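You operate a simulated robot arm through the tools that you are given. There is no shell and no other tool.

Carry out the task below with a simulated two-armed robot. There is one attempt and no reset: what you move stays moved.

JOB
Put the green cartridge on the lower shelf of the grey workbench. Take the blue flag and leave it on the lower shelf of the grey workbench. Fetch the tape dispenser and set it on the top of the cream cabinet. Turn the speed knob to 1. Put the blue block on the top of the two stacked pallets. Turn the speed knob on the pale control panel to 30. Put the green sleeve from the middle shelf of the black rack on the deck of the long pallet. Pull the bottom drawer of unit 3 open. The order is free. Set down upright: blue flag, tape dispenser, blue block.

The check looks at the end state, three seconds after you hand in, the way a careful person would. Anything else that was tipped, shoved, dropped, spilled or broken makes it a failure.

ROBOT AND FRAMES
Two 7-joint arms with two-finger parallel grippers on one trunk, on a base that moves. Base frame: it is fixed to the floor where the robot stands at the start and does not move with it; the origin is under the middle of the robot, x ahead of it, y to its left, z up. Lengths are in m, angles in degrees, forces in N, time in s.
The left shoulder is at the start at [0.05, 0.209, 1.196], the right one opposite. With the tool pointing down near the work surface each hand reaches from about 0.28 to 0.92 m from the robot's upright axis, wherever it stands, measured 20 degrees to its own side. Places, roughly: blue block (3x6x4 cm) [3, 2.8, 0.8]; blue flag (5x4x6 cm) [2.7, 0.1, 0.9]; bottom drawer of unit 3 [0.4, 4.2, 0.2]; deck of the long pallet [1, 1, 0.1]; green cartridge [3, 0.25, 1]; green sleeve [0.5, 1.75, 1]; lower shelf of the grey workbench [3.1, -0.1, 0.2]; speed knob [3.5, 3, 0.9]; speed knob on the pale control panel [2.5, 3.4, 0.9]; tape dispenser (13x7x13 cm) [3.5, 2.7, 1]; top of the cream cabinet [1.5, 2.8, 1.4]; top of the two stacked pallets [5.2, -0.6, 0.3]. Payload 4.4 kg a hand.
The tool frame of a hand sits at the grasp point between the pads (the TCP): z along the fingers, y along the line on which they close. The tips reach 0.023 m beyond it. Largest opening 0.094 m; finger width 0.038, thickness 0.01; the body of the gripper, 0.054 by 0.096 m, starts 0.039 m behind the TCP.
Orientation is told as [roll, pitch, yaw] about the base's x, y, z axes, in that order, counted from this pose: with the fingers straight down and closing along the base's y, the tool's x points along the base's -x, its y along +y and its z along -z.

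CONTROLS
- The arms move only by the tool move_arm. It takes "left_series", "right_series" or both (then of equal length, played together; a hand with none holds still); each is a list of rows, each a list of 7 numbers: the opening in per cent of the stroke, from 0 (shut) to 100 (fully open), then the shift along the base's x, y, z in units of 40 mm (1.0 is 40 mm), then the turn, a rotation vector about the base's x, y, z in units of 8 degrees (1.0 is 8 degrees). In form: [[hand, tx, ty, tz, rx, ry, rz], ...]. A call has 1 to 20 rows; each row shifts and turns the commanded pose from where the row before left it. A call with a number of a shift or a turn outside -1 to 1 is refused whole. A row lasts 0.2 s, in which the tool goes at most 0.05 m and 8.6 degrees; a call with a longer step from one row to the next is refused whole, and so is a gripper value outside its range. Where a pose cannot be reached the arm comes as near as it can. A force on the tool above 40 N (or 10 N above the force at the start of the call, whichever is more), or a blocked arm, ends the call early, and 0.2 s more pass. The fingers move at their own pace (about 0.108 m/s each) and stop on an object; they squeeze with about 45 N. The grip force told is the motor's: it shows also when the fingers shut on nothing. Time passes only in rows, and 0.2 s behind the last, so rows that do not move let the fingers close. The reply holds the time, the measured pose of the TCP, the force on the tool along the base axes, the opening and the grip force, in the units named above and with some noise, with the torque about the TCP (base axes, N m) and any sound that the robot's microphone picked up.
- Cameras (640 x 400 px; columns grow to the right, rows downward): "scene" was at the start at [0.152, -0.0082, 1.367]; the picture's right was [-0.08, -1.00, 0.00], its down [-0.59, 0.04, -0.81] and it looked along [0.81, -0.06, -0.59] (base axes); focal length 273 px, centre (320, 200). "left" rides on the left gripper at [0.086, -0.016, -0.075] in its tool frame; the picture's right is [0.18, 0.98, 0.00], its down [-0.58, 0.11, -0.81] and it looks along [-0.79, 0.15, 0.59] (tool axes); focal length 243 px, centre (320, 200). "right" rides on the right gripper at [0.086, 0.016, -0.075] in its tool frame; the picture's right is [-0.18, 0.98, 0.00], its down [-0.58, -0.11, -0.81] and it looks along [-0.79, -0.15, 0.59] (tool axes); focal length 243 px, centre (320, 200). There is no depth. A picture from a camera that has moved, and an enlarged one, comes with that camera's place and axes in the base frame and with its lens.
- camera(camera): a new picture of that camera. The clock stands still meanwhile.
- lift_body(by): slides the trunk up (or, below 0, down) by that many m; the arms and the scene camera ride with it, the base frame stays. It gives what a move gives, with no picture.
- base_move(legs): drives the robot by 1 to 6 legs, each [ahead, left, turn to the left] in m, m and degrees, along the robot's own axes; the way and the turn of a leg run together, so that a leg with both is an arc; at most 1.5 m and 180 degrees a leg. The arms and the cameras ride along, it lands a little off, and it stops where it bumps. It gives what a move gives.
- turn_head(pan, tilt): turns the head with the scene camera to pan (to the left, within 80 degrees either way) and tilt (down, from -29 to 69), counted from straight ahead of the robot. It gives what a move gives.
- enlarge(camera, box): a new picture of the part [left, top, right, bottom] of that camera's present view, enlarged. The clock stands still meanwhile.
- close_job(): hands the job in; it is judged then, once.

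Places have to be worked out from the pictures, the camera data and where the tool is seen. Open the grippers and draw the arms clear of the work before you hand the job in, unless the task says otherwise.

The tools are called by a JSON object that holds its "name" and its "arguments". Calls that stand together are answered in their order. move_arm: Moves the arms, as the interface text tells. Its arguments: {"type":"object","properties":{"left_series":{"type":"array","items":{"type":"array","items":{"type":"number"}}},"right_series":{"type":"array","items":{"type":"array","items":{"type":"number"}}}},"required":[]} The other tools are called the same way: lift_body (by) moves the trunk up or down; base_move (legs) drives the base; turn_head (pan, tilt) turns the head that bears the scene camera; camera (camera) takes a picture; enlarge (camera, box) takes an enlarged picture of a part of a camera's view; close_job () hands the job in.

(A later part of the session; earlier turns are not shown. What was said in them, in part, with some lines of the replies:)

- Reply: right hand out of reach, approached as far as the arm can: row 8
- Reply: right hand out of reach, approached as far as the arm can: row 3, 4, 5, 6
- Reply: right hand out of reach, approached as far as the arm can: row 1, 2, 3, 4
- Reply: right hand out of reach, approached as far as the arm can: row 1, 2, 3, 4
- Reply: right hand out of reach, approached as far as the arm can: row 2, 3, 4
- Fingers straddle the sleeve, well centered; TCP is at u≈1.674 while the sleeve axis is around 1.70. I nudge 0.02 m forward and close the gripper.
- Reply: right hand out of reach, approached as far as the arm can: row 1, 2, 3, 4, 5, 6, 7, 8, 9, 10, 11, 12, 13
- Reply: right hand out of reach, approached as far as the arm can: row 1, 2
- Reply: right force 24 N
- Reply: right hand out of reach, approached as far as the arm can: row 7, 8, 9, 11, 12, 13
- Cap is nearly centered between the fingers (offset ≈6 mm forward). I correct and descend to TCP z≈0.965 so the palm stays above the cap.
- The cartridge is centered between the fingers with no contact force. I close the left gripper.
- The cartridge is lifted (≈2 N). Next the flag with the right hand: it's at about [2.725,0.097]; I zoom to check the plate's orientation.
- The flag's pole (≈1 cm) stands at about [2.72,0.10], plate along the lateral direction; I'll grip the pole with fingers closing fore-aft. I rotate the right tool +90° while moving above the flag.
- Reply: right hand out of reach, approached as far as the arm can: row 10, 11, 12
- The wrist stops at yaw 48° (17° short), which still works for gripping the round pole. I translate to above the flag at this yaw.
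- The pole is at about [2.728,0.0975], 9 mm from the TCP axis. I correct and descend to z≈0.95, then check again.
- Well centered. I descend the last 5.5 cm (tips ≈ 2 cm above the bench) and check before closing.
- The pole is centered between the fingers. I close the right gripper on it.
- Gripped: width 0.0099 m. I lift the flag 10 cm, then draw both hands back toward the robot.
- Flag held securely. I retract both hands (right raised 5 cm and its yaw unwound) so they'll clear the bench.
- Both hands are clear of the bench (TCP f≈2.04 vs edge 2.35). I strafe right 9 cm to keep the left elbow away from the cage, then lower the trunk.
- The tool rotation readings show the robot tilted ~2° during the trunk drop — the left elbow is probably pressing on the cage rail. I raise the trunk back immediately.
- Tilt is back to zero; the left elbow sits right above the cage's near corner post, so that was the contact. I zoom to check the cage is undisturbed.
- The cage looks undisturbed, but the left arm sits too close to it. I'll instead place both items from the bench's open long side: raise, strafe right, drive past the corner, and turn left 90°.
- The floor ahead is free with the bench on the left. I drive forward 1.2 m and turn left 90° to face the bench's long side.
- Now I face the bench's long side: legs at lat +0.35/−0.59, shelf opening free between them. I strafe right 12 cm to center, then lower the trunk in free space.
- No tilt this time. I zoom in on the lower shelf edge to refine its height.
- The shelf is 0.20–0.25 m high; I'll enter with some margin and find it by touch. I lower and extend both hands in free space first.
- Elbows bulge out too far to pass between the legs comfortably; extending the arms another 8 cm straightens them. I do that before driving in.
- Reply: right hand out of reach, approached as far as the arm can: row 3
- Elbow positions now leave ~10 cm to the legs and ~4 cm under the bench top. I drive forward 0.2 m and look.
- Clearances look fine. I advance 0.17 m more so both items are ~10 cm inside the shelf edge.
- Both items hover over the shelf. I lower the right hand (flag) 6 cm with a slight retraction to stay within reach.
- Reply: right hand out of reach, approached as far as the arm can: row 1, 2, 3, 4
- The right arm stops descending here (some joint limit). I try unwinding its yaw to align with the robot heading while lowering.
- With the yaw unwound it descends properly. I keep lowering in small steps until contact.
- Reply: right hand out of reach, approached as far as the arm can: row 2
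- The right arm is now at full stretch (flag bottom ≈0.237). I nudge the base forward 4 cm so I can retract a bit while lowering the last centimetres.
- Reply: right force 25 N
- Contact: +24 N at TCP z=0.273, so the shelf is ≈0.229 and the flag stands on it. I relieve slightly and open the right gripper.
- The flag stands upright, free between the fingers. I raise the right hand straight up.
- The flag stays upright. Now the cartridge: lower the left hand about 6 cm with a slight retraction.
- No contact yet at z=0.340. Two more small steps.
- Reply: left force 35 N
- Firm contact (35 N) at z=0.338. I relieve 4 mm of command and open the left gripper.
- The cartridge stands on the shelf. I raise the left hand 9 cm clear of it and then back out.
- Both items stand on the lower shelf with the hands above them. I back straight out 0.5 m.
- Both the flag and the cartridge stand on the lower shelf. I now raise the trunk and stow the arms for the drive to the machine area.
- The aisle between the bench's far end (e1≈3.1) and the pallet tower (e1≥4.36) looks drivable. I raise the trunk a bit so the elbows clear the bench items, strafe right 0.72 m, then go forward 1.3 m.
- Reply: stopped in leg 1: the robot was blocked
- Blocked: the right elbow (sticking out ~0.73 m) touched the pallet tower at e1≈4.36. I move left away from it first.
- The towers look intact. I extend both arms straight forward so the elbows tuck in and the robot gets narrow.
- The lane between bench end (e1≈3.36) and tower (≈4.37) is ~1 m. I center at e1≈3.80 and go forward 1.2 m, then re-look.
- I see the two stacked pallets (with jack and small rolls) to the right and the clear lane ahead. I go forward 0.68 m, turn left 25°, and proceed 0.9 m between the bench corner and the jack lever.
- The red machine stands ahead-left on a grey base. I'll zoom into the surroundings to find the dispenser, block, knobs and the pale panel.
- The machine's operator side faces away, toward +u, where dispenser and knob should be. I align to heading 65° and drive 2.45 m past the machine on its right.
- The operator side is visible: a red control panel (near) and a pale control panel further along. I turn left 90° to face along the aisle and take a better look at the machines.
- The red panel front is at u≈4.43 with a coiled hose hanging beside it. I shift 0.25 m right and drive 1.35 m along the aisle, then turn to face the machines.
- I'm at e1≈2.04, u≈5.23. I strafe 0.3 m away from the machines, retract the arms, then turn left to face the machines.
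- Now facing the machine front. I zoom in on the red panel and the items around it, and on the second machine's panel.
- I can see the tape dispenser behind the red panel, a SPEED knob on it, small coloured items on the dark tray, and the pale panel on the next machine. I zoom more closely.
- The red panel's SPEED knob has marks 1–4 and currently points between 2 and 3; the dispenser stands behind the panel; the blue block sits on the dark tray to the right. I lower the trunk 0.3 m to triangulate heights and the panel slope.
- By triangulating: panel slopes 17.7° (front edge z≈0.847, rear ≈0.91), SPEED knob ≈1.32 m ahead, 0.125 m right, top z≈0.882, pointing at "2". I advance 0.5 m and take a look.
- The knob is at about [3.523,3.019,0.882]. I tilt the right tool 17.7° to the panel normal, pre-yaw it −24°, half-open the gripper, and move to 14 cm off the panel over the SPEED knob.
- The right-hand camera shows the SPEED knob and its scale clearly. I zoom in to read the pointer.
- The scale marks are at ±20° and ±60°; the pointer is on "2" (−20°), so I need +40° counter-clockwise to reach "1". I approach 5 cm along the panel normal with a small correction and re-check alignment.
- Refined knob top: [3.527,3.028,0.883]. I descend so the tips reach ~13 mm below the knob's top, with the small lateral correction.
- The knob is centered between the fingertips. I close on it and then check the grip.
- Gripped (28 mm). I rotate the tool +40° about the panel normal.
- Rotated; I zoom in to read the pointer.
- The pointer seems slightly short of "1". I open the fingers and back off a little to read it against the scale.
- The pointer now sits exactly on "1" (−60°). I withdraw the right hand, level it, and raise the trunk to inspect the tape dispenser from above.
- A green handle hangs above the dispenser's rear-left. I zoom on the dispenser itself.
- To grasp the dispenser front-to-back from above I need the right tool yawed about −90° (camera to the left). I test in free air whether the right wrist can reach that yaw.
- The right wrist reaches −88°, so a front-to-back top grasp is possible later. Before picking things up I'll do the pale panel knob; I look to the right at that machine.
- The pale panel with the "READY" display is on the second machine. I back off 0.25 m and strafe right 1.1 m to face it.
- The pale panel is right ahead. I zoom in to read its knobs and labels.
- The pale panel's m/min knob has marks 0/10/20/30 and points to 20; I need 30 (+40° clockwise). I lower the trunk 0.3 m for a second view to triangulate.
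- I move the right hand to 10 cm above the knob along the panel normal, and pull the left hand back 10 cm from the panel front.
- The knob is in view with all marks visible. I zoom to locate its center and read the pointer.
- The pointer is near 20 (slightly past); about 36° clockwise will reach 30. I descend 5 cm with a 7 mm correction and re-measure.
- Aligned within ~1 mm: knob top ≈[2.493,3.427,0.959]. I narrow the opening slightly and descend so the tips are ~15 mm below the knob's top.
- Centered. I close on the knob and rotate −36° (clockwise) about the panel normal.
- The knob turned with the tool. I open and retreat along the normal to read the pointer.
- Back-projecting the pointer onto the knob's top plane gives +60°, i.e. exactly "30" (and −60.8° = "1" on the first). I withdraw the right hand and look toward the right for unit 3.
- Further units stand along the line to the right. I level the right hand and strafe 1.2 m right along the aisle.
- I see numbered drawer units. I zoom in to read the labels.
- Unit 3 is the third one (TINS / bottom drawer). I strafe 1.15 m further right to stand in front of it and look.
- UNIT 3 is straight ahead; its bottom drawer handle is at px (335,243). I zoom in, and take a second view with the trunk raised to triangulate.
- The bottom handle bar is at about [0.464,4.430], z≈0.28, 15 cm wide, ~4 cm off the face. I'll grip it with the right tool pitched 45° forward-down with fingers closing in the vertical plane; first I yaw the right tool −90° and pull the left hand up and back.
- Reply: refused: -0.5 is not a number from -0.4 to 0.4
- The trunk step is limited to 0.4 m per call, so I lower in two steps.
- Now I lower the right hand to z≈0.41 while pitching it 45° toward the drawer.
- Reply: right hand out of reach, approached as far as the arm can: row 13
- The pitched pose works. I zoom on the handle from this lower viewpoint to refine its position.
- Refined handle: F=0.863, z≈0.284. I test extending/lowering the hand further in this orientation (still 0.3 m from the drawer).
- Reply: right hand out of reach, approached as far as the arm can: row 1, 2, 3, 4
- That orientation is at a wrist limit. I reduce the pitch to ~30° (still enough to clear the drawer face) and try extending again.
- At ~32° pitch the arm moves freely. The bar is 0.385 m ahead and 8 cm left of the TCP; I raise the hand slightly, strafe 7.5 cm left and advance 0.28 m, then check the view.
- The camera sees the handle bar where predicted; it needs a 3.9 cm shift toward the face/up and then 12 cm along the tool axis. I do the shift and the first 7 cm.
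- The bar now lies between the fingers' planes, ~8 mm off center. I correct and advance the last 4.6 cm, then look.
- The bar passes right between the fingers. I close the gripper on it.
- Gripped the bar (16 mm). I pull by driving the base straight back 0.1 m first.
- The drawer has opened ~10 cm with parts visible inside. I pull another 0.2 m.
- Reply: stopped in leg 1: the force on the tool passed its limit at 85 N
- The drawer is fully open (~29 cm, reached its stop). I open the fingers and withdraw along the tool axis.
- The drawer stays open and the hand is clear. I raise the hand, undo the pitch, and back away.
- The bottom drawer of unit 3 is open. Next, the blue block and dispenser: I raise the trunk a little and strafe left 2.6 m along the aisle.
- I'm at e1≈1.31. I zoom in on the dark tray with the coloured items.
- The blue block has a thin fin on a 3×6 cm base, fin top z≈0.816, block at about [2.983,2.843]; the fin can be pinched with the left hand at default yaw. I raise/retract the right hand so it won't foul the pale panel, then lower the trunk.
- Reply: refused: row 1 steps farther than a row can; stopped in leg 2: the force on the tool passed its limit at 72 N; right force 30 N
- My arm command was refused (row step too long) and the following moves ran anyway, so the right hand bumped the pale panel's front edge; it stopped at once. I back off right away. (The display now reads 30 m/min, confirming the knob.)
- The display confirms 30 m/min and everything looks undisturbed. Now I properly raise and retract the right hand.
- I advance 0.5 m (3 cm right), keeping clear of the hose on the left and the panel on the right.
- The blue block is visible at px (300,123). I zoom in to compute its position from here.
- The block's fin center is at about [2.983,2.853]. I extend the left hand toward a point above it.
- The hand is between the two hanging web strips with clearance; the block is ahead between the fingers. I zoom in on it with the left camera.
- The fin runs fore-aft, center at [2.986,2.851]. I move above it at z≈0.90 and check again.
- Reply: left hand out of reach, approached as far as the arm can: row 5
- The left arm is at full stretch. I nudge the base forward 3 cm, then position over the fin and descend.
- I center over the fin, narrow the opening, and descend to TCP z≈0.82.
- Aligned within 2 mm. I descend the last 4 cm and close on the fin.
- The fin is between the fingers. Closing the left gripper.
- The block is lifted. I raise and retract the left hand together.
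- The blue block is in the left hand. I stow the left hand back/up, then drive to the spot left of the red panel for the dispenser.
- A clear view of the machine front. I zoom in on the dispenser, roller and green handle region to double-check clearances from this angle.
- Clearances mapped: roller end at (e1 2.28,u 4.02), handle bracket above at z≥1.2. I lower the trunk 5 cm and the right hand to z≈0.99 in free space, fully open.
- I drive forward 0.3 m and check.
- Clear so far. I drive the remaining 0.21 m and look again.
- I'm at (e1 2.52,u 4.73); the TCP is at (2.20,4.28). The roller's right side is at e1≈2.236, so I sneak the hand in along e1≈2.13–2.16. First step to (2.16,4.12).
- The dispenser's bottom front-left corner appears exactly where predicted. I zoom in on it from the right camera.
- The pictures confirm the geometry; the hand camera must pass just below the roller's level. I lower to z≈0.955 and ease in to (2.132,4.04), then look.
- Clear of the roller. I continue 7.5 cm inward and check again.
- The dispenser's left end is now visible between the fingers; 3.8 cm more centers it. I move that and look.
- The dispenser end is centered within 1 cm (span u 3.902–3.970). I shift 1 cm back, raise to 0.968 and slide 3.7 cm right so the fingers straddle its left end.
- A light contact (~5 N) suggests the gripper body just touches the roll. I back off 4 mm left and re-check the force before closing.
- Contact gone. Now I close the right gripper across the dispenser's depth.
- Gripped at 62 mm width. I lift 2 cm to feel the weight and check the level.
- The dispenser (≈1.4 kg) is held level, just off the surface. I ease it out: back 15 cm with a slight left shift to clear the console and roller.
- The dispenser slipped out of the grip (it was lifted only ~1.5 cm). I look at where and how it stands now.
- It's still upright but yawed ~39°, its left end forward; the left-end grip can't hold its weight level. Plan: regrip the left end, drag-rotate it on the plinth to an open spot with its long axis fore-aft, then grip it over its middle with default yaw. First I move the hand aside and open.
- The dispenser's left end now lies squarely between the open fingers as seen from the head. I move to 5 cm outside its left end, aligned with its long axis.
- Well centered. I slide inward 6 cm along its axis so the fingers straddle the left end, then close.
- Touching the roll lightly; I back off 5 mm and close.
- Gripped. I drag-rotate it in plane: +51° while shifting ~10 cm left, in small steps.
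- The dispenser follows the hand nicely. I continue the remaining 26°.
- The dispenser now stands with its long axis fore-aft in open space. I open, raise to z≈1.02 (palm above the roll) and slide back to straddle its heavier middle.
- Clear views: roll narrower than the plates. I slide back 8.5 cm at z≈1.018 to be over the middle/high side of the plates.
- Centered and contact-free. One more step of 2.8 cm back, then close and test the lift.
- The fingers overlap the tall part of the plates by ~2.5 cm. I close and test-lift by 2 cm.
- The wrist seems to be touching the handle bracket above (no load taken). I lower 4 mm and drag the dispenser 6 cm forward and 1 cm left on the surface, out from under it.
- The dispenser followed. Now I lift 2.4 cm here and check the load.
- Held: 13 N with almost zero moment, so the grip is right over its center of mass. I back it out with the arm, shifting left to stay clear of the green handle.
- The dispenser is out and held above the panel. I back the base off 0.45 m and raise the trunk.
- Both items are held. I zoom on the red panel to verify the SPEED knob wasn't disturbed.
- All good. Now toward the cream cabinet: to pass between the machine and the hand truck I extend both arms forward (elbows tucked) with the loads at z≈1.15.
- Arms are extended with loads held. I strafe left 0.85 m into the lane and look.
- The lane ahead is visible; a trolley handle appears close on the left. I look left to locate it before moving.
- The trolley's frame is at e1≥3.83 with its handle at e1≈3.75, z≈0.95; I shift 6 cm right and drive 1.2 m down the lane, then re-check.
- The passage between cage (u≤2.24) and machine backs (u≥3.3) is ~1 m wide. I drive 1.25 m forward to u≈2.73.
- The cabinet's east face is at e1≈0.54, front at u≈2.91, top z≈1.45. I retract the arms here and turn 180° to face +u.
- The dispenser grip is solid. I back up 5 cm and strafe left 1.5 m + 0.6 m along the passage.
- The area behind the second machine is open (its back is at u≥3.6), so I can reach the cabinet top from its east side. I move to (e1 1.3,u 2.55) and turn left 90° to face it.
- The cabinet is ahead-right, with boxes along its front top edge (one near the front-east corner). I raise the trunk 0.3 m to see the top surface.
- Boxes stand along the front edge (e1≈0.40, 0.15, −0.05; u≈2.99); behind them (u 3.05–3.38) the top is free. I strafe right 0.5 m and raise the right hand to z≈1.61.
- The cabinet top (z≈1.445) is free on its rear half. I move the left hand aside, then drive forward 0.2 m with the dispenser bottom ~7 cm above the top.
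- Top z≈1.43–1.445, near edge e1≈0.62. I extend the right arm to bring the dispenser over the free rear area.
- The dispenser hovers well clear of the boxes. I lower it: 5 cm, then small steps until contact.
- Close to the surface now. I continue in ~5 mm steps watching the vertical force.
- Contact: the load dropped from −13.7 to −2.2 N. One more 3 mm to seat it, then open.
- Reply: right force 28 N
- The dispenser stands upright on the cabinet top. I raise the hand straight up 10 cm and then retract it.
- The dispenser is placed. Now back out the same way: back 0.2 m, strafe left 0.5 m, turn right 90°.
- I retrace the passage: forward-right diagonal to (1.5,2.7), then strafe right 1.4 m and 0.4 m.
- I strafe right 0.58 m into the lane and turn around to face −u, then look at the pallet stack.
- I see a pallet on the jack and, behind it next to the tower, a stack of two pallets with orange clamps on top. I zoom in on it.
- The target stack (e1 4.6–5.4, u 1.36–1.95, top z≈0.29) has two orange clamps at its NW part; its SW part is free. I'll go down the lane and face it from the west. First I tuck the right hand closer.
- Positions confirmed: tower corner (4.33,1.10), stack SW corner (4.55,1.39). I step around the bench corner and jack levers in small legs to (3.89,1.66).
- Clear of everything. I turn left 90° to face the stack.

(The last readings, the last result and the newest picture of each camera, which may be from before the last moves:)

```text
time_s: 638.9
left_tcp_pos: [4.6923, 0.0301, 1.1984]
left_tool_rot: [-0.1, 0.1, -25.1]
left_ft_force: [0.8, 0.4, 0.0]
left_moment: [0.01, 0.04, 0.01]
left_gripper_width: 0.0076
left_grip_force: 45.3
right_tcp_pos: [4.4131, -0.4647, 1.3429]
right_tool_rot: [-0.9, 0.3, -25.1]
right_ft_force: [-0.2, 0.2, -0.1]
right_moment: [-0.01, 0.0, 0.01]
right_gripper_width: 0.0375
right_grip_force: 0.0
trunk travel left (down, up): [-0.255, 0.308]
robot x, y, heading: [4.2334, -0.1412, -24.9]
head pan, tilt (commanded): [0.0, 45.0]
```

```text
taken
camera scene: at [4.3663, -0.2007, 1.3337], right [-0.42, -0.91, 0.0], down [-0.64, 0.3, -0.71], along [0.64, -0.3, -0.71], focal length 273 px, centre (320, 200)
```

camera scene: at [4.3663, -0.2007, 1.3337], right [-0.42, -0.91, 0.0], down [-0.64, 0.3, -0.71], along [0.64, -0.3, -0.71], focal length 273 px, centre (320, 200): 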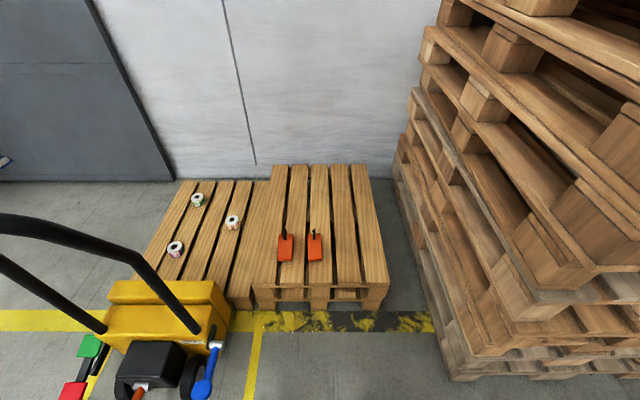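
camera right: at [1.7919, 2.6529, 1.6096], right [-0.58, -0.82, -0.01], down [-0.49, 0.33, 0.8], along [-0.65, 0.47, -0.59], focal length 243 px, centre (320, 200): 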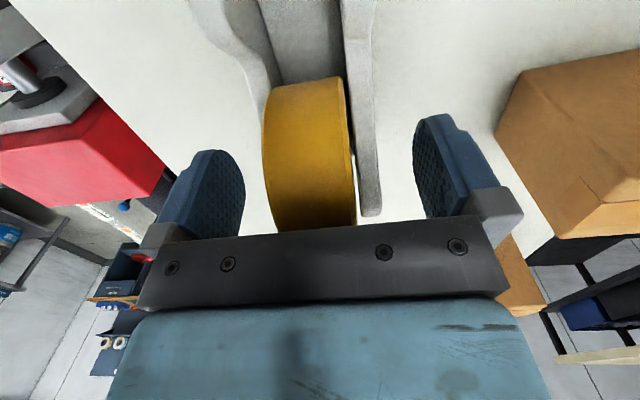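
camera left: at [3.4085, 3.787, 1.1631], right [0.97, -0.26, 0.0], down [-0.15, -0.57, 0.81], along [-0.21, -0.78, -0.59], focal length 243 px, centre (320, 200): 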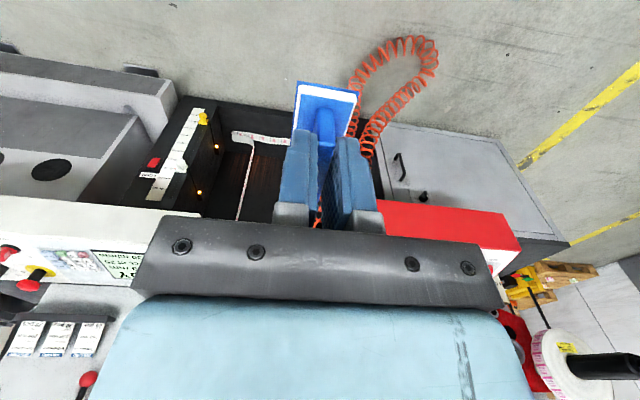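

A clear view: the right part of the stack's top is free. I strafe right 0.2 m, advance 7 cm, and extend the left arm (elbow tucked) above the target spot before lowering.

{"name": "base_move", "arguments": {"legs": [[0, -0.2, 0], [0.06, 0, 0]]}}

{"name": "move_arm", "arguments": {"left_series": [[4, 0.448, -0.959, 0, 0, 0, 0], [4, 0.448, -0.959, 0, 0, 0, 0], [4, 0.448, -0.959, 0, 0, 0, 0], [4, 0.448, -0.959, 0, 0, 0, 0], [4, 0.448, -0.959, 0, 0, 0, 0], [4, 0.448, -0.959, 0, 0, 0, 0], [4, 0.448, -0.959, 0, 0, 0, 0], [4, 0.448, -0.959, 0, 0, 0, 0], [4, 0.448, -0.959, 0, 0, 0, 0], [4, 0.448, -0.959, 0, 0, 0, 0], [4, 0.448, -0.959, 0, 0, 0, 0]]}}

{"name": "camera", "arguments": {"camera": "scene"}}

```text
time_s: 642.0
left_tcp_pos: [4.6509, -0.1712, 1.2018]
left_tool_rot: [-0.4, -0.9, -26.4]
left_ft_force: [1.3, -0.3, -0.6]
left_moment: [-0.01, 0.03, -0.01]
left_gripper_width: 0.0075
left_grip_force: 45.8
right_tcp_pos: [4.3542, -0.6599, 1.352]
right_tool_rot: [-0.5, -1.1, -27.3]
right_ft_force: [-0.3, -0.3, 0.4]
right_moment: [-0.01, -0.01, 0.02]
right_gripper_width: 0.0377
right_grip_force: 0.0
trunk travel left (down, up): [-0.255, 0.308]
robot x, y, heading: [4.1944, -0.3368, -26.7]
head pan, tilt (commanded): [0.0, 45.0]
stopped in leg 2: the robot was blocked; the commanded pose is now the measured one
```

```text
time_s: 644.4
left_tcp_pos: [4.8429, -0.5923, 1.2142]
left_tool_rot: [-0.3, -1.1, -26.2]
left_ft_force: [-0.3, 0.1, 0.1]
left_moment: [-0.03, 0.01, 0.0]
left_gripper_width: 0.0078
left_grip_force: 44.6
right_tcp_pos: [4.3529, -0.6591, 1.3524]
right_tool_rot: [-0.8, -1.3, -26.8]
right_ft_force: [0.1, 0.6, 0.9]
right_moment: [-0.01, 0.01, 0.0]
right_gripper_width: 0.0376
right_grip_force: 0.1
trunk travel left (down, up): [-0.255, 0.308]
robot x, y, heading: [4.1986, -0.3368, -26.2]
head pan, tilt (commanded): [0.0, 45.0]
```

```text
taken
camera scene: at [4.3134, -0.3923, 1.3367], right [-0.44, -0.9, 0.01], down [-0.62, 0.3, -0.72], along [0.65, -0.32, -0.69], focal length 273 px, centre (320, 200)
```

scene: 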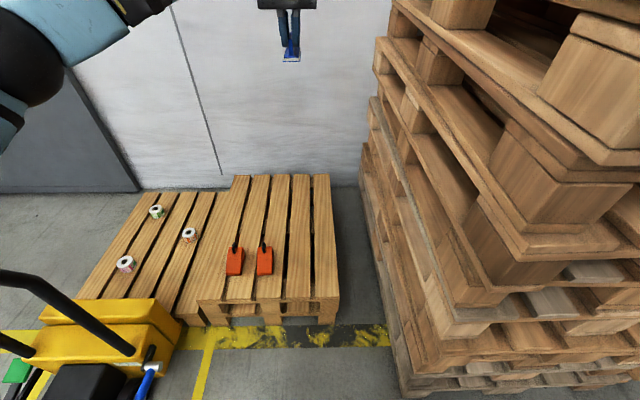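

The base was blocked by contact on the right (elbow against the tower, slight tilt). I back off 8 cm immediately.

{"name": "base_move", "arguments": {"legs": [[-0.1, 0, 0]]}}

{"name": "turn_head", "arguments": {"pan": -60, "tilt": 30}}

{"name": "camera", "arguments": {"camera": "scene"}}

```text
time_s: 645.5
left_tcp_pos: [4.7668, -0.5587, 1.1999]
left_tool_rot: [0.0, -0.1, -26.1]
left_ft_force: [-0.5, 0.0, 0.1]
left_moment: [-0.01, 0.01, 0.0]
left_gripper_width: 0.0075
left_grip_force: 45.1
right_tcp_pos: [4.2805, -0.6294, 1.3437]
right_tool_rot: [-0.3, 0.0, -26.8]
right_ft_force: [0.2, 0.0, 0.2]
right_moment: [-0.02, -0.01, -0.01]
right_gripper_width: 0.0378
right_grip_force: 0.0
trunk travel left (down, up): [-0.255, 0.308]
robot x, y, heading: [4.1104, -0.2907, -25.9]
head pan, tilt (commanded): [0.0, 45.0]
```

```text
time_s: 646.8
left_tcp_pos: [4.7685, -0.5587, 1.1986]
left_tool_rot: [0.0, -0.1, -26.1]
left_ft_force: [0.1, -0.3, -0.3]
left_moment: [0.02, 0.0, 0.02]
left_gripper_width: 0.0075
left_grip_force: 44.9
right_tcp_pos: [4.2816, -0.631, 1.3431]
right_tool_rot: [-0.4, 0.1, -26.6]
right_ft_force: [-0.5, -0.3, -0.4]
right_moment: [0.0, 0.03, 0.05]
right_gripper_width: 0.0376
right_grip_force: 0.1
trunk travel left (down, up): [-0.255, 0.308]
robot x, y, heading: [4.111, -0.292, -26.1]
head pan, tilt (commanded): [-60.0, 30.0]
```

```text
taken
camera scene: at [4.1749, -0.4172, 1.3563], right [-1.0, -0.07, 0.0], down [-0.03, 0.5, -0.87], along [0.06, -0.86, -0.5], focal length 273 px, centre (320, 200)
```

scene: 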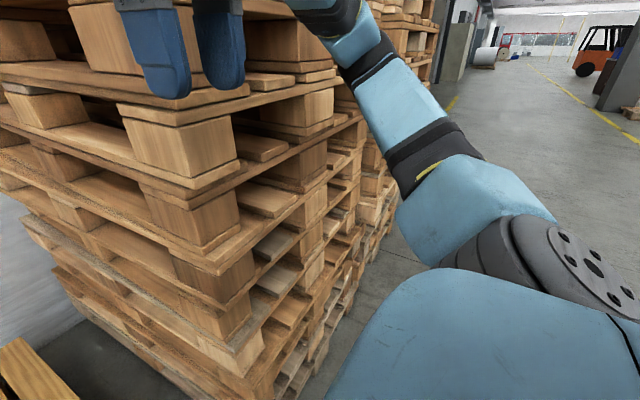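

The tower looks intact. If I turn 14° to the right, the right elbow swings away from the tower and the target is straight ahead of the left shoulder; I do that first.

{"name": "base_move", "arguments": {"legs": [[0, 0, -14]]}}

{"name": "base_move", "arguments": {"legs": [[0.08, 0.06, 0]]}}

{"name": "turn_head", "arguments": {"pan": 14, "tilt": 45}}

{"name": "camera", "arguments": {"camera": "scene"}}

```text
time_s: 648.1
left_tcp_pos: [4.6857, -0.7091, 1.1993]
left_tool_rot: [0.1, 0.0, -40.0]
left_ft_force: [-0.3, 0.2, 0.7]
left_moment: [0.0, 0.02, 0.0]
left_gripper_width: 0.0075
left_grip_force: 45.2
right_tcp_pos: [4.1962, -0.6612, 1.345]
right_tool_rot: [-0.5, 0.1, -40.5]
right_ft_force: [1.2, 0.2, 0.1]
right_moment: [0.0, -0.03, 0.0]
right_gripper_width: 0.0374
right_grip_force: 0.1
trunk travel left (down, up): [-0.255, 0.308]
robot x, y, heading: [4.1146, -0.2941, -40.1]
head pan, tilt (commanded): [-60.0, 30.0]
```

```text
time_s: 649.3
left_tcp_pos: [4.7857, -0.7163, 1.1986]
left_tool_rot: [0.0, 0.0, -40.1]
left_ft_force: [-0.7, -0.2, -0.3]
left_moment: [-0.03, 0.0, 0.0]
left_gripper_width: 0.0078
left_grip_force: 44.7
right_tcp_pos: [4.296, -0.6679, 1.3447]
right_tool_rot: [-0.5, 0.1, -40.5]
right_ft_force: [0.4, -0.1, -1.0]
right_moment: [-0.01, 0.03, 0.04]
right_gripper_width: 0.0375
right_grip_force: 0.1
trunk travel left (down, up): [-0.255, 0.308]
robot x, y, heading: [4.2106, -0.3014, -39.9]
head pan, tilt (commanded): [-60.0, 30.0]
```

```text
time_s: 650.7
left_tcp_pos: [4.7856, -0.715, 1.1986]
left_tool_rot: [0.0, 0.0, -40.1]
left_ft_force: [0.1, -0.4, -0.8]
left_moment: [0.01, 0.02, -0.01]
left_gripper_width: 0.0078
left_grip_force: 44.4
right_tcp_pos: [4.296, -0.6687, 1.3434]
right_tool_rot: [-0.5, 0.1, -40.5]
right_ft_force: [0.0, 0.4, 0.4]
right_moment: [0.03, -0.06, 0.02]
right_gripper_width: 0.0375
right_grip_force: 0.0
trunk travel left (down, up): [-0.255, 0.308]
robot x, y, heading: [4.2142, -0.3012, -40.0]
head pan, tilt (commanded): [14.0, 45.0]
```

```text
taken
camera scene: at [4.332, -0.3824, 1.3337], right [-0.44, -0.9, 0.0], down [-0.64, 0.31, -0.71], along [0.64, -0.31, -0.71], focal length 273 px, centre (320, 200)
```

scene: 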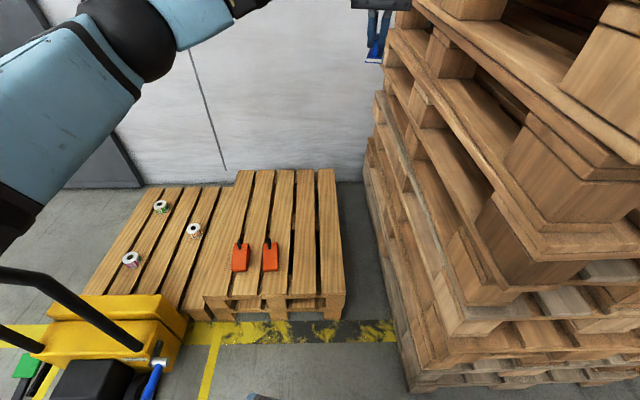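

The stack's free right boards are straight ahead. I lower the trunk fully, then bring the block down over the target spot [4.884,−0.622].

{"name": "lift_body", "arguments": {"by": -0.25}}

{"name": "move_arm", "arguments": {"left_series": [[4, 0.25, 0.235, -0.9, 0, 0, 0], [4, 0.25, 0.235, -0.9, 0, 0, 0], [4, 0.25, 0.235, -0.9, 0, 0, 0], [4, 0.25, 0.235, -0.9, 0, 0, 0], [4, 0.25, 0.235, -0.9, 0, 0, 0], [4, 0.25, 0.235, -0.9, 0, 0, 0], [4, 0.25, 0.235, -0.9, 0, 0, 0], [4, 0.25, 0.235, -0.9, 0, 0, 0], [4, 0.25, 0.235, -0.9, 0, 0, 0], [4, 0.22, 0.2, -0.9, 0, 0, 0]]}}

{"name": "camera", "arguments": {"camera": "scene"}}

{"name": "camera", "arguments": {"camera": "left"}}

```text
time_s: 653.3
left_tcp_pos: [4.7858, -0.7154, 0.9484]
left_tool_rot: [0.0, 0.1, -40.0]
left_ft_force: [-0.2, 0.3, -0.5]
left_moment: [-0.05, 0.01, 0.0]
left_gripper_width: 0.0073
left_grip_force: 45.0
right_tcp_pos: [4.2962, -0.6676, 1.0951]
right_tool_rot: [-0.5, 0.2, -40.5]
right_ft_force: [0.5, 0.4, -0.5]
right_moment: [0.0, 0.01, -0.01]
right_gripper_width: 0.0378
right_grip_force: 0.0
trunk travel left (down, up): [-0.005, 0.558]
robot x, y, heading: [4.2077, -0.3024, -40.0]
head pan, tilt (commanded): [14.0, 45.0]
```

```text
time_s: 655.5
left_tcp_pos: [4.8843, -0.6236, 0.5868]
left_tool_rot: [0.0, 0.0, -40.0]
left_ft_force: [0.7, -1.0, -1.0]
left_moment: [-0.01, 0.01, -0.03]
left_gripper_width: 0.0076
left_grip_force: 45.5
right_tcp_pos: [4.2964, -0.6683, 1.0937]
right_tool_rot: [-0.4, 0.2, -40.5]
right_ft_force: [0.1, -0.3, -0.2]
right_moment: [-0.04, -0.02, -0.01]
right_gripper_width: 0.0376
right_grip_force: 0.0
trunk travel left (down, up): [-0.005, 0.558]
robot x, y, heading: [4.2104, -0.302, -39.7]
head pan, tilt (commanded): [14.0, 45.0]
```

```text
taken
camera scene: at [4.3323, -0.3824, 1.0837], right [-0.44, -0.9, 0.0], down [-0.64, 0.31, -0.71], along [0.64, -0.31, -0.71], focal length 273 px, centre (320, 200)
```

scene: 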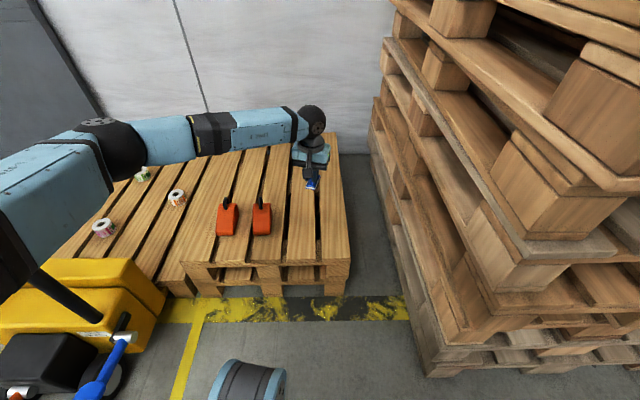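

```text
taken
camera left: at [4.8089, -0.5795, 0.6623], right [0.49, 0.87, 0.0], down [0.52, -0.29, 0.81], along [0.7, -0.4, -0.59], focal length 243 px, centre (320, 200)
```

left: 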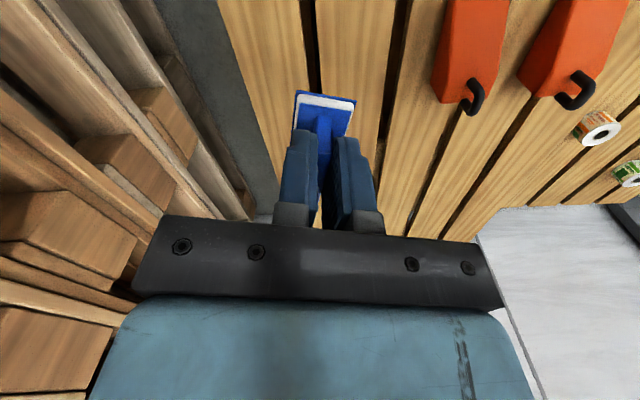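

The block hovers over the free right part. I zoom in to choose a spot on a single board rather than over a gap.

{"name": "enlarge", "arguments": {"camera": "scene", "box": [170, 90, 370, 300]}}

{"name": "enlarge", "arguments": {"camera": "left", "box": [200, 0, 480, 200]}}

```text
1.90 times, centred on (270, 195) of scene
camera zoom: at [4.3323, -0.3824, 1.0837], right [-0.44, -0.9, 0.0], down [-0.64, 0.31, -0.71], along [0.64, -0.31, -0.71], focal length 521 px, centre (415, 210)
```

zoom: 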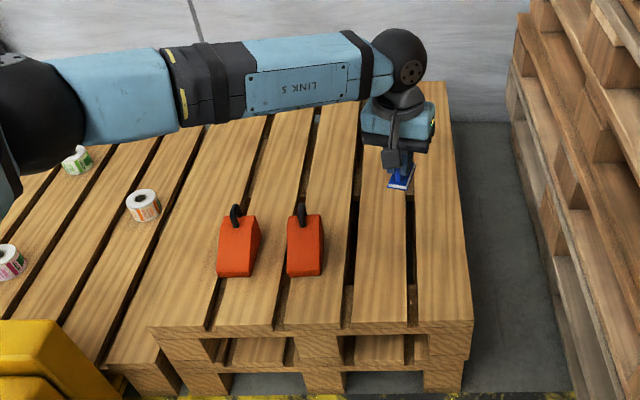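

```text
2.00 times, centred on (340, 100) of left
camera zoom: at [4.8089, -0.5795, 0.6623], right [0.49, 0.87, 0.0], down [0.52, -0.29, 0.81], along [0.7, -0.4, -0.59], focal length 485 px, centre (280, 400)
```

zoom: 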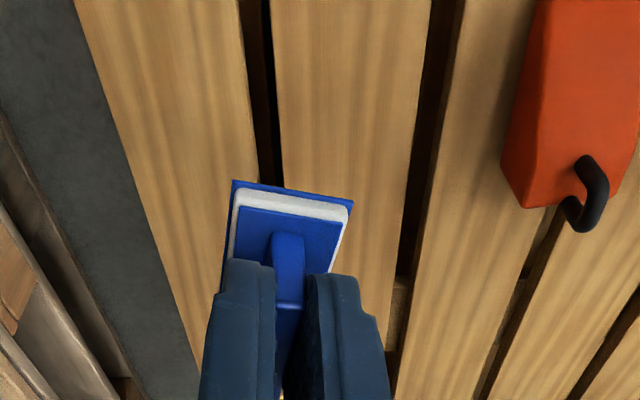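

The second board from the right (u≈1.50–1.595) is free; I shift 4.6 cm left and lower to ~7 cm above it.

{"name": "move_arm", "arguments": {"left_series": [[4, 0.12, 0.26, -0.9, 0, 0, 0], [4, 0.12, 0.26, -0.9, 0, 0, 0], [4, 0.12, 0.26, -0.9, 0, 0, 0], [4, 0.12, 0.26, -0.9, 0, 0, 0], [4, 0, 0, -0.9, 0, 0, 0]]}}

{"name": "camera", "arguments": {"camera": "left"}}

{"name": "enlarge", "arguments": {"camera": "scene", "box": [170, 90, 370, 300]}}

```text
time_s: 656.7
left_tcp_pos: [4.9042, -0.5809, 0.4085]
left_tool_rot: [0.0, 0.1, -39.9]
left_ft_force: [0.2, -0.2, -0.4]
left_moment: [0.01, 0.05, -0.01]
left_gripper_width: 0.0078
left_grip_force: 45.4
right_tcp_pos: [4.2961, -0.6687, 1.0942]
right_tool_rot: [-0.4, 0.1, -40.5]
right_ft_force: [0.3, 0.2, 0.6]
right_moment: [-0.04, -0.03, 0.0]
right_gripper_width: 0.0372
right_grip_force: 0.1
trunk travel left (down, up): [-0.005, 0.558]
robot x, y, heading: [4.2099, -0.3033, -39.8]
head pan, tilt (commanded): [14.0, 45.0]
```

```text
taken
camera left: at [4.828, -0.5378, 0.4841], right [0.49, 0.87, 0.0], down [0.52, -0.29, 0.81], along [0.7, -0.4, -0.59], focal length 243 px, centre (320, 200)
```

left: 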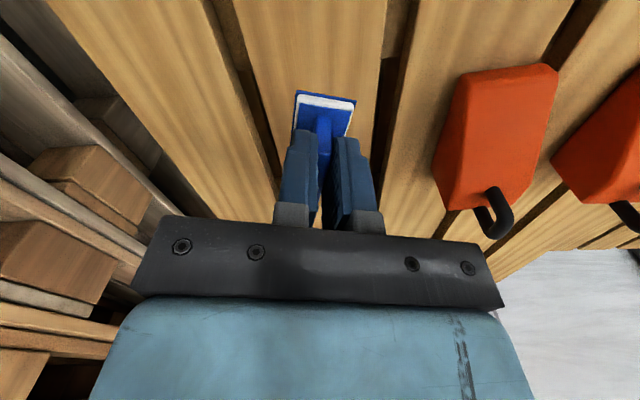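

```text
1.90 times, centred on (270, 195) of scene
camera zoom: at [4.3321, -0.3825, 1.0837], right [-0.44, -0.9, 0.0], down [-0.64, 0.31, -0.71], along [0.64, -0.31, -0.71], focal length 521 px, centre (415, 210)
```

zoom: 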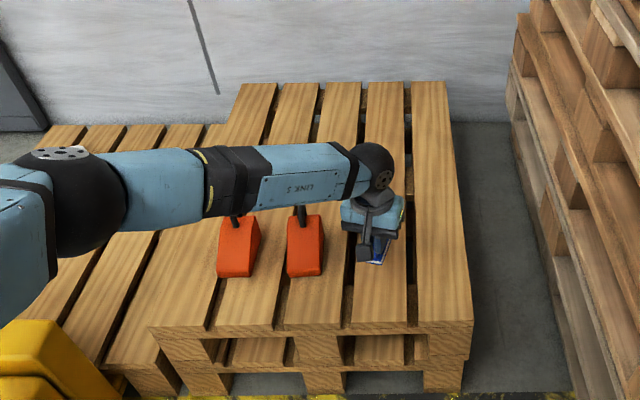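

The block is centered over the second board. I lower 4.5 cm, then in small steps to contact.

{"name": "move_arm", "arguments": {"left_series": [[4, 0, 0, -0.6, 0, 0, 0], [4, 0, 0, -0.5, 0, 0, 0]]}}

{"name": "move_arm", "arguments": {"left_series": [[4, 0, 0, -0.12, 0, 0, 0], [4, 0, 0, -0.12, 0, 0, 0]]}}

{"name": "move_arm", "arguments": {"left_series": [[4, 0, 0, -0.12, 0, 0, 0], [4, 0, 0, 0, 0, 0, 0]]}}

{"name": "enlarge", "arguments": {"camera": "scene", "box": [170, 90, 370, 300]}}

```text
time_s: 657.3
left_tcp_pos: [4.9029, -0.5826, 0.3639]
left_tool_rot: [0.0, 0.0, -40.1]
left_ft_force: [0.1, 0.3, 0.1]
left_moment: [-0.01, 0.0, 0.02]
left_gripper_width: 0.0076
left_grip_force: 45.1
right_tcp_pos: [4.297, -0.6683, 1.0944]
right_tool_rot: [-0.4, 0.0, -40.6]
right_ft_force: [-0.6, 0.0, 0.1]
right_moment: [0.04, 0.01, -0.05]
right_gripper_width: 0.0376
right_grip_force: 0.1
trunk travel left (down, up): [-0.005, 0.558]
robot x, y, heading: [4.2099, -0.3038, -39.8]
head pan, tilt (commanded): [14.0, 45.0]
```

```text
time_s: 657.9
left_tcp_pos: [4.9033, -0.5808, 0.3554]
left_tool_rot: [0.0, 0.0, -40.0]
left_ft_force: [0.2, -0.5, -0.8]
left_moment: [0.01, 0.03, 0.03]
left_gripper_width: 0.0076
left_grip_force: 44.3
right_tcp_pos: [4.2953, -0.6682, 1.0941]
right_tool_rot: [-0.4, 0.1, -40.6]
right_ft_force: [-1.0, -0.2, 0.3]
right_moment: [0.01, -0.02, 0.01]
right_gripper_width: 0.0376
right_grip_force: 0.1
trunk travel left (down, up): [-0.005, 0.558]
robot x, y, heading: [4.209, -0.299, -40.2]
head pan, tilt (commanded): [14.0, 45.0]
```

```text
time_s: 658.5
left_tcp_pos: [4.9036, -0.5811, 0.3499]
left_tool_rot: [0.0, 0.0, -40.0]
left_ft_force: [0.3, -0.4, 0.0]
left_moment: [-0.02, -0.01, 0.0]
left_gripper_width: 0.0079
left_grip_force: 44.8
right_tcp_pos: [4.296, -0.6673, 1.0934]
right_tool_rot: [-0.4, 0.1, -40.5]
right_ft_force: [-0.4, -0.2, 0.4]
right_moment: [-0.01, 0.01, -0.01]
right_gripper_width: 0.0377
right_grip_force: 0.1
trunk travel left (down, up): [-0.005, 0.558]
robot x, y, heading: [4.2091, -0.304, -40.1]
head pan, tilt (commanded): [14.0, 45.0]
```

```text
1.90 times, centred on (270, 195) of scene
camera zoom: at [4.332, -0.3823, 1.0837], right [-0.44, -0.9, 0.0], down [-0.64, 0.31, -0.71], along [0.64, -0.31, -0.71], focal length 521 px, centre (415, 210)
```

zoom: 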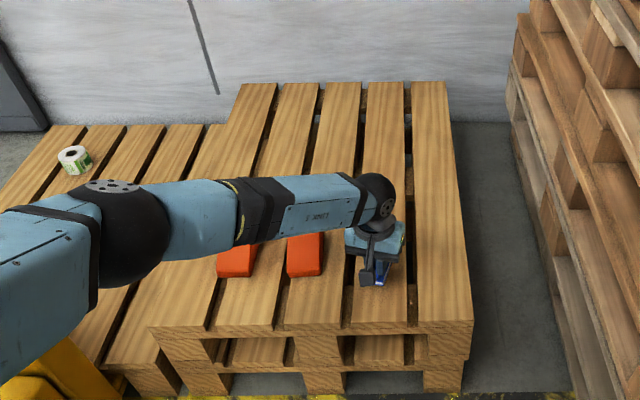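

No contact yet at z=0.350. Continuing in 5 mm steps.

{"name": "move_arm", "arguments": {"left_series": [[4, 0, 0, -0.12, 0, 0, 0], [4, 0, 0, 0, 0, 0, 0]]}}

{"name": "move_arm", "arguments": {"left_series": [[4, 0, 0, -0.12, 0, 0, 0], [4, 0, 0, 0, 0, 0, 0]]}}

{"name": "move_arm", "arguments": {"left_series": [[4, 0, 0, -0.12, 0, 0, 0], [4, 0, 0, 0, 0, 0, 0]]}}

```text
time_s: 659.1
left_tcp_pos: [4.904, -0.5809, 0.345]
left_tool_rot: [0.0, 0.0, -40.0]
left_ft_force: [0.0, 0.2, -0.4]
left_moment: [0.01, 0.03, 0.03]
left_gripper_width: 0.0076
left_grip_force: 45.0
right_tcp_pos: [4.2977, -0.6678, 1.094]
right_tool_rot: [-0.3, 0.0, -40.5]
right_ft_force: [0.0, 0.0, -0.5]
right_moment: [-0.01, 0.0, -0.03]
right_gripper_width: 0.0376
right_grip_force: 0.0
trunk travel left (down, up): [-0.005, 0.558]
robot x, y, heading: [4.2124, -0.304, -40.1]
head pan, tilt (commanded): [14.0, 45.0]
```

```text
time_s: 659.7
left_tcp_pos: [4.9038, -0.581, 0.3401]
left_tool_rot: [0.0, 0.0, -40.0]
left_ft_force: [0.0, 0.4, 0.3]
left_moment: [0.02, 0.0, 0.03]
left_gripper_width: 0.0077
left_grip_force: 44.7
right_tcp_pos: [4.2963, -0.6672, 1.0951]
right_tool_rot: [-0.4, 0.1, -40.6]
right_ft_force: [0.9, -0.5, -0.8]
right_moment: [0.04, 0.01, 0.05]
right_gripper_width: 0.0377
right_grip_force: 0.1
trunk travel left (down, up): [-0.005, 0.558]
robot x, y, heading: [4.2104, -0.2983, -40.2]
head pan, tilt (commanded): [14.0, 45.0]
```

```text
time_s: 660.3
left_tcp_pos: [4.9029, -0.5826, 0.3359]
left_tool_rot: [0.0, -0.1, -40.0]
left_ft_force: [-1.1, 0.0, -0.3]
left_moment: [0.02, -0.04, -0.02]
left_gripper_width: 0.0077
left_grip_force: 44.9
right_tcp_pos: [4.2963, -0.6676, 1.0946]
right_tool_rot: [-0.4, 0.0, -40.6]
right_ft_force: [-0.5, -0.2, -0.6]
right_moment: [-0.02, -0.02, 0.01]
right_gripper_width: 0.0375
right_grip_force: 0.0
trunk travel left (down, up): [-0.005, 0.558]
robot x, y, heading: [4.2095, -0.3012, -39.8]
head pan, tilt (commanded): [14.0, 45.0]
```

Still free at 0.336; continuing carefully.

{"name": "move_arm", "arguments": {"left_series": [[4, 0, 0, -0.1, 0, 0, 0], [4, 0, 0, 0, 0, 0, 0]]}}

{"name": "move_arm", "arguments": {"left_series": [[4, 0, 0, -0.1, 0, 0, 0], [4, 0, 0, 0, 0, 0, 0]]}}

{"name": "camera", "arguments": {"camera": "left"}}

```text
time_s: 660.9
left_tcp_pos: [4.9027, -0.5826, 0.3319]
left_tool_rot: [0.0, 0.1, -40.0]
left_ft_force: [-0.2, -0.3, 2.6]
left_moment: [-0.08, -0.06, -0.02]
left_gripper_width: 0.0078
left_grip_force: 45.2
right_tcp_pos: [4.297, -0.6674, 1.0942]
right_tool_rot: [-0.4, 0.1, -40.7]
right_ft_force: [-0.3, 0.1, 0.1]
right_moment: [0.03, -0.04, -0.01]
right_gripper_width: 0.0376
right_grip_force: 0.0
trunk travel left (down, up): [-0.005, 0.558]
robot x, y, heading: [4.2053, -0.2994, -40.1]
head pan, tilt (commanded): [14.0, 45.0]
```

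```text
time_s: 661.5
left_tcp_pos: [4.9035, -0.5834, 0.3322]
left_tool_rot: [0.0, -0.3, -40.0]
left_ft_force: [-3.9, 5.5, 28.9]
left_moment: [0.26, 0.25, 0.03]
left_gripper_width: 0.0077
left_grip_force: 44.5
right_tcp_pos: [4.2933, -0.6674, 1.0954]
right_tool_rot: [-0.3, 0.0, -40.5]
right_ft_force: [-0.4, 0.6, 0.8]
right_moment: [-0.01, -0.03, 0.02]
right_gripper_width: 0.0373
right_grip_force: 0.1
trunk travel left (down, up): [-0.005, 0.558]
robot x, y, heading: [4.2099, -0.2996, -40.0]
head pan, tilt (commanded): [14.0, 45.0]
```

```text
taken
camera left: at [4.8274, -0.5383, 0.4069], right [0.49, 0.87, 0.0], down [0.51, -0.29, 0.81], along [0.7, -0.4, -0.59], focal length 243 px, centre (320, 200)
```

left: 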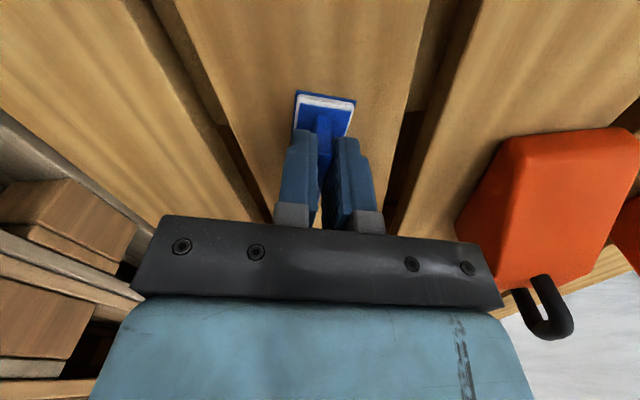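

Contact (29 N) with the block flat on the board. I relieve the pressure and open the left gripper gently.

{"name": "move_arm", "arguments": {"left_series": [[4, 0, 0, 0.06, 0, 0, 0], [4, 0, 0, 0, 0, 0, 0], [12, 0, 0, 0, 0, 0, 0], [25, 0, 0, 0, 0, 0, 0], [40, 0, 0, 0, 0, 0, 0], [40, 0, 0, 0, 0, 0, 0]]}}

{"name": "camera", "arguments": {"camera": "left"}}

```text
time_s: 662.9
left_tcp_pos: [4.9028, -0.5816, 0.3294]
left_tool_rot: [0.0, 0.0, -40.0]
left_ft_force: [-0.4, 0.7, -0.2]
left_moment: [-0.01, -0.01, 0.0]
left_gripper_width: 0.0374
left_grip_force: 0.0
right_tcp_pos: [4.2969, -0.6685, 1.0941]
right_tool_rot: [-0.3, 0.1, -40.6]
right_ft_force: [0.6, -0.1, -0.7]
right_moment: [0.03, 0.01, -0.01]
right_gripper_width: 0.0377
right_grip_force: 0.0
trunk travel left (down, up): [-0.005, 0.558]
robot x, y, heading: [4.2079, -0.3005, -39.9]
head pan, tilt (commanded): [14.0, 45.0]
```

```text
taken
camera left: at [4.8271, -0.5376, 0.4054], right [0.49, 0.87, 0.0], down [0.52, -0.29, 0.81], along [0.7, -0.4, -0.59], focal length 243 px, centre (320, 200)
```

left: 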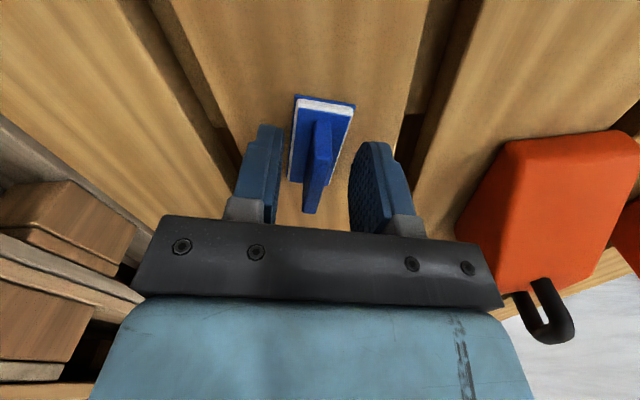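

The block stands upright on the board, free of the fingers. I raise the hand straight up and look.

{"name": "move_arm", "arguments": {"left_series": [[40, 0, 0, 0.5, 0, 0, 0], [40, 0, 0, 0.9, 0, 0, 0], [40, 0, 0, 0.9, 0, 0, 0], [40, 0, 0, 0.9, 0, 0, 0], [40, -0.1, 0.0, 0.9, 0, 0, 0], [40, -0.2, 0.0, 0.9, 0, 0, 0], [40, -0.2, 0.0, 0.9, 0, 0, 0], [40, -0.2, 0.0, 0.9, 0, 0, 0]]}}

{"name": "camera", "arguments": {"camera": "left"}}

{"name": "enlarge", "arguments": {"camera": "scene", "box": [170, 90, 370, 300]}}

```text
time_s: 664.7
left_tcp_pos: [4.8749, -0.5817, 0.6045]
left_tool_rot: [0.0, 0.1, -40.0]
left_ft_force: [-0.3, -0.8, -0.1]
left_moment: [0.0, -0.01, -0.01]
left_gripper_width: 0.0377
left_grip_force: 0.1
right_tcp_pos: [4.2961, -0.6676, 1.0942]
right_tool_rot: [-0.5, 0.1, -40.5]
right_ft_force: [-0.3, -0.9, -0.1]
right_moment: [0.01, 0.02, 0.01]
right_gripper_width: 0.0375
right_grip_force: 0.1
trunk travel left (down, up): [-0.005, 0.558]
robot x, y, heading: [4.2126, -0.3005, -40.0]
head pan, tilt (commanded): [14.0, 45.0]
```

```text
taken
camera left: at [4.7986, -0.5381, 0.6781], right [0.49, 0.87, 0.0], down [0.52, -0.29, 0.81], along [0.7, -0.4, -0.59], focal length 243 px, centre (320, 200)
```

left: 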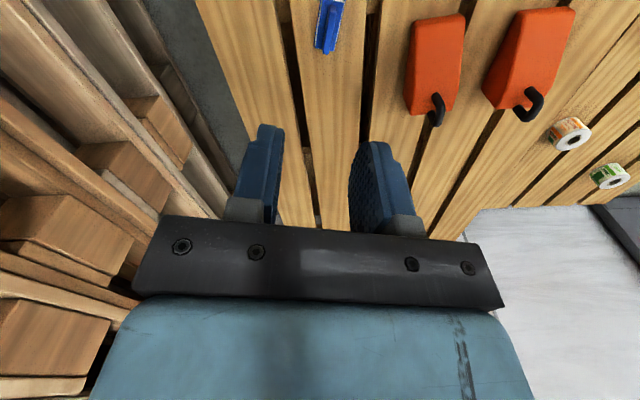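

```text
1.90 times, centred on (270, 195) of scene
camera zoom: at [4.3316, -0.3823, 1.0837], right [-0.44, -0.9, 0.0], down [-0.64, 0.31, -0.71], along [0.64, -0.31, -0.71], focal length 521 px, centre (415, 210)
```

zoom: 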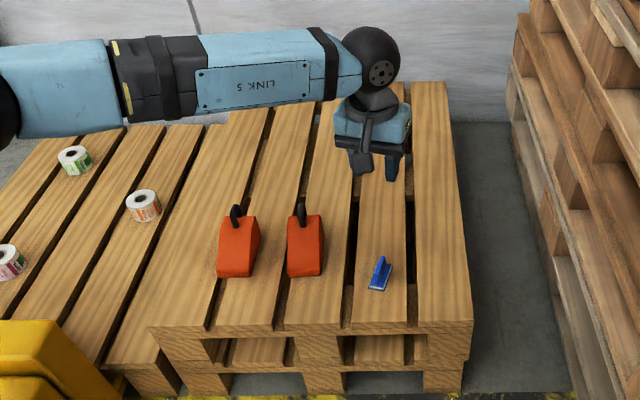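

The blue block stands upright on the stack. I raise the trunk, then retract the left hand clear and open both grippers.

{"name": "lift_body", "arguments": {"by": 0.3}}

{"name": "move_arm", "arguments": {"left_series": [[80, -0.75, 0.55, 0.3, 0, 0, 0], [100, -0.75, 0.55, 0.3, 0, 0, 0], [100, -0.75, 0.55, 0.3, 0, 0, 0], [100, -0.75, 0.55, 0.3, 0, 0, 0], [100, -0.75, 0.55, 0.3, 0, 0, 0], [100, -0.75, 0.55, 0.3, 0, 0, 0], [100, -0.75, 0.55, 0.3, 0, 0, 0]], "right_series": [[80, 0, 0, 0, 0, 0, 0], [100, 0, 0, 0, 0, 0, 0], [100, 0, 0, 0, 0, 0, 0], [100, 0, 0, 0, 0, 0, 0], [100, 0, 0, 0, 0, 0, 0], [100, 0, 0, 0, 0, 0, 0], [100, 0, 0, 0, 0, 0, 0]]}}

{"name": "camera", "arguments": {"camera": "scene"}}

```text
time_s: 667.7
left_tcp_pos: [4.8755, -0.5819, 0.9016]
left_tool_rot: [0.1, 0.1, -40.0]
left_ft_force: [-0.6, -1.2, -0.2]
left_moment: [0.03, -0.02, -0.03]
left_gripper_width: 0.0377
left_grip_force: 0.0
right_tcp_pos: [4.2951, -0.6684, 1.3942]
right_tool_rot: [-0.4, 0.1, -40.6]
right_ft_force: [-0.2, 0.3, 0.2]
right_moment: [0.0, -0.02, 0.02]
right_gripper_width: 0.0374
right_grip_force: 0.1
trunk travel left (down, up): [-0.305, 0.258]
robot x, y, heading: [4.2074, -0.3058, -39.9]
head pan, tilt (commanded): [14.0, 45.0]
```

```text
time_s: 669.3
left_tcp_pos: [4.6633, -0.4263, 0.9869]
left_tool_rot: [0.0, 0.0, -39.9]
left_ft_force: [0.2, 0.9, 0.1]
left_moment: [0.0, 0.0, -0.02]
left_gripper_width: 0.0941
left_grip_force: 0.0
right_tcp_pos: [4.2957, -0.6681, 1.3949]
right_tool_rot: [-0.4, 0.0, -40.5]
right_ft_force: [-0.1, -0.4, -0.5]
right_moment: [-0.01, -0.07, 0.01]
right_gripper_width: 0.094
right_grip_force: 0.1
trunk travel left (down, up): [-0.305, 0.258]
robot x, y, heading: [4.2086, -0.3002, -40.0]
head pan, tilt (commanded): [14.0, 45.0]
```

```text
taken
camera scene: at [4.3314, -0.3817, 1.3838], right [-0.44, -0.9, 0.0], down [-0.64, 0.31, -0.71], along [0.64, -0.31, -0.71], focal length 273 px, centre (320, 200)
```

scene: 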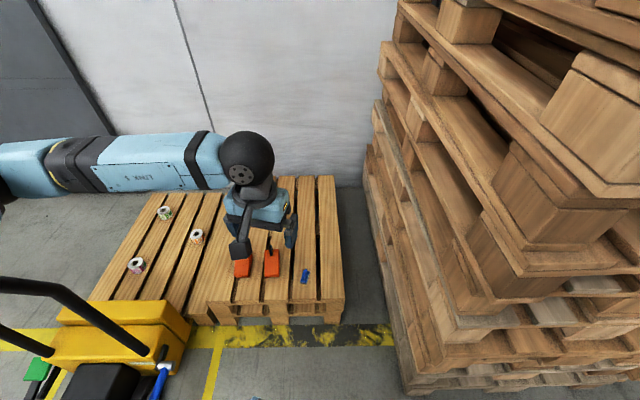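

Everything is placed. A last zoom on the block to confirm it's upright before handing in.

{"name": "enlarge", "arguments": {"camera": "scene", "box": [220, 230, 360, 320]}}

```text
4.44 times, centred on (290, 275) of scene
camera zoom: at [4.3314, -0.3817, 1.3838], right [-0.44, -0.9, 0.0], down [-0.64, 0.31, -0.71], along [0.64, -0.31, -0.71], focal length 1215 px, centre (453, -133)
```

zoom: 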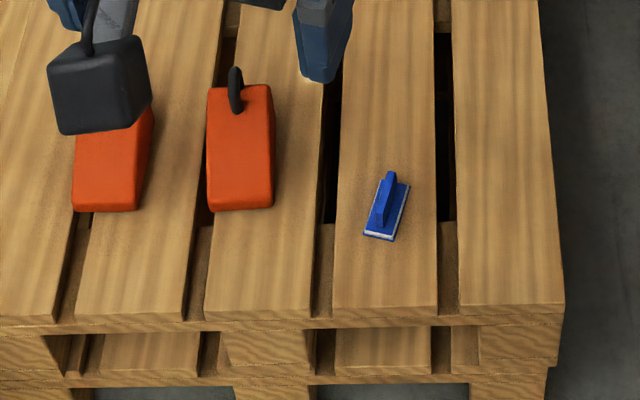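

The block is upright and clear of everything. I pull the left hand a little further up and back, then hand in.

{"name": "move_arm", "arguments": {"left_series": [[100, -0.3, 0.25, 0.9, 0, 0, 0], [100, -0.3, 0.25, 0.9, 0, 0, 0], [100, -0.3, 0.25, 0.9, 0, 0, 0], [100, -0.3, 0.25, 0.9, 0, 0, 0], [100, -0.3, 0.25, 0.9, 0, 0, 0]]}}

```text
time_s: 670.5
left_tcp_pos: [4.6057, -0.3773, 1.1661]
left_tool_rot: [0.0, 0.0, -39.9]
left_ft_force: [0.4, 0.7, 0.5]
left_moment: [-0.02, -0.02, 0.03]
left_gripper_width: 0.0937
left_grip_force: 0.1
right_tcp_pos: [4.2955, -0.668, 1.3932]
right_tool_rot: [-0.3, 0.1, -40.6]
right_ft_force: [-1.5, 0.0, 0.1]
right_moment: [-0.02, -0.01, 0.02]
right_gripper_width: 0.0938
right_grip_force: 0.0
trunk travel left (down, up): [-0.305, 0.258]
robot x, y, heading: [4.2116, -0.3024, -40.0]
head pan, tilt (commanded): [14.0, 45.0]
```

All eight parts of the job are done, both grippers are open and the arms are clear. I hand the job in.

{"name": "close_job", "arguments": {}}

```text
The job is handed in.
```

I finished all eight tasks and handed the job in. I don't know the result of the check.

| Task | End state |
|---|---|
| Green cartridge | Standing on the lower shelf of the grey workbench |
| Blue flag | Upright on the lower shelf of the grey workbench |
| Tape dispenser | Upright on the cream cabinet, behind the three boxes |
| Speed knob (red panel) | At 1 |
| Speed knob (pale control panel) | At 30; the display reads 30 m/min |
| Blue block | Upright on the two stacked pallets |
| Green sleeve | Standing on the deck of the long pallet |
| Bottom drawer of unit 3 | Open about 29 cm, to its stop |

The robot bumped things a few times along the way:
- **Waste cage:** the left elbow pressed on a corner post while the trunk was coming down. I raised it straight away, and the cage looked unmoved.
- **Pale panel:** the right hand hit its front edge at 72 N. I backed off, and nothing looked out of place.
- **Pallet tower:** the right elbow touched it twice. It looked the same afterwards.
- **Handle bracket on the red machine:** the right wrist probably pushed up against it while I was lifting the dispenser. I saw no sign it had moved.
- **Tape dispenser:** on the first lift it slipped from about 1.5 cm and turned, but stayed upright. I gripped it again over its middle.

I did not go back for a last look at the sleeve, the flag and cartridge, or the drawer. All were as listed when I last saw them.
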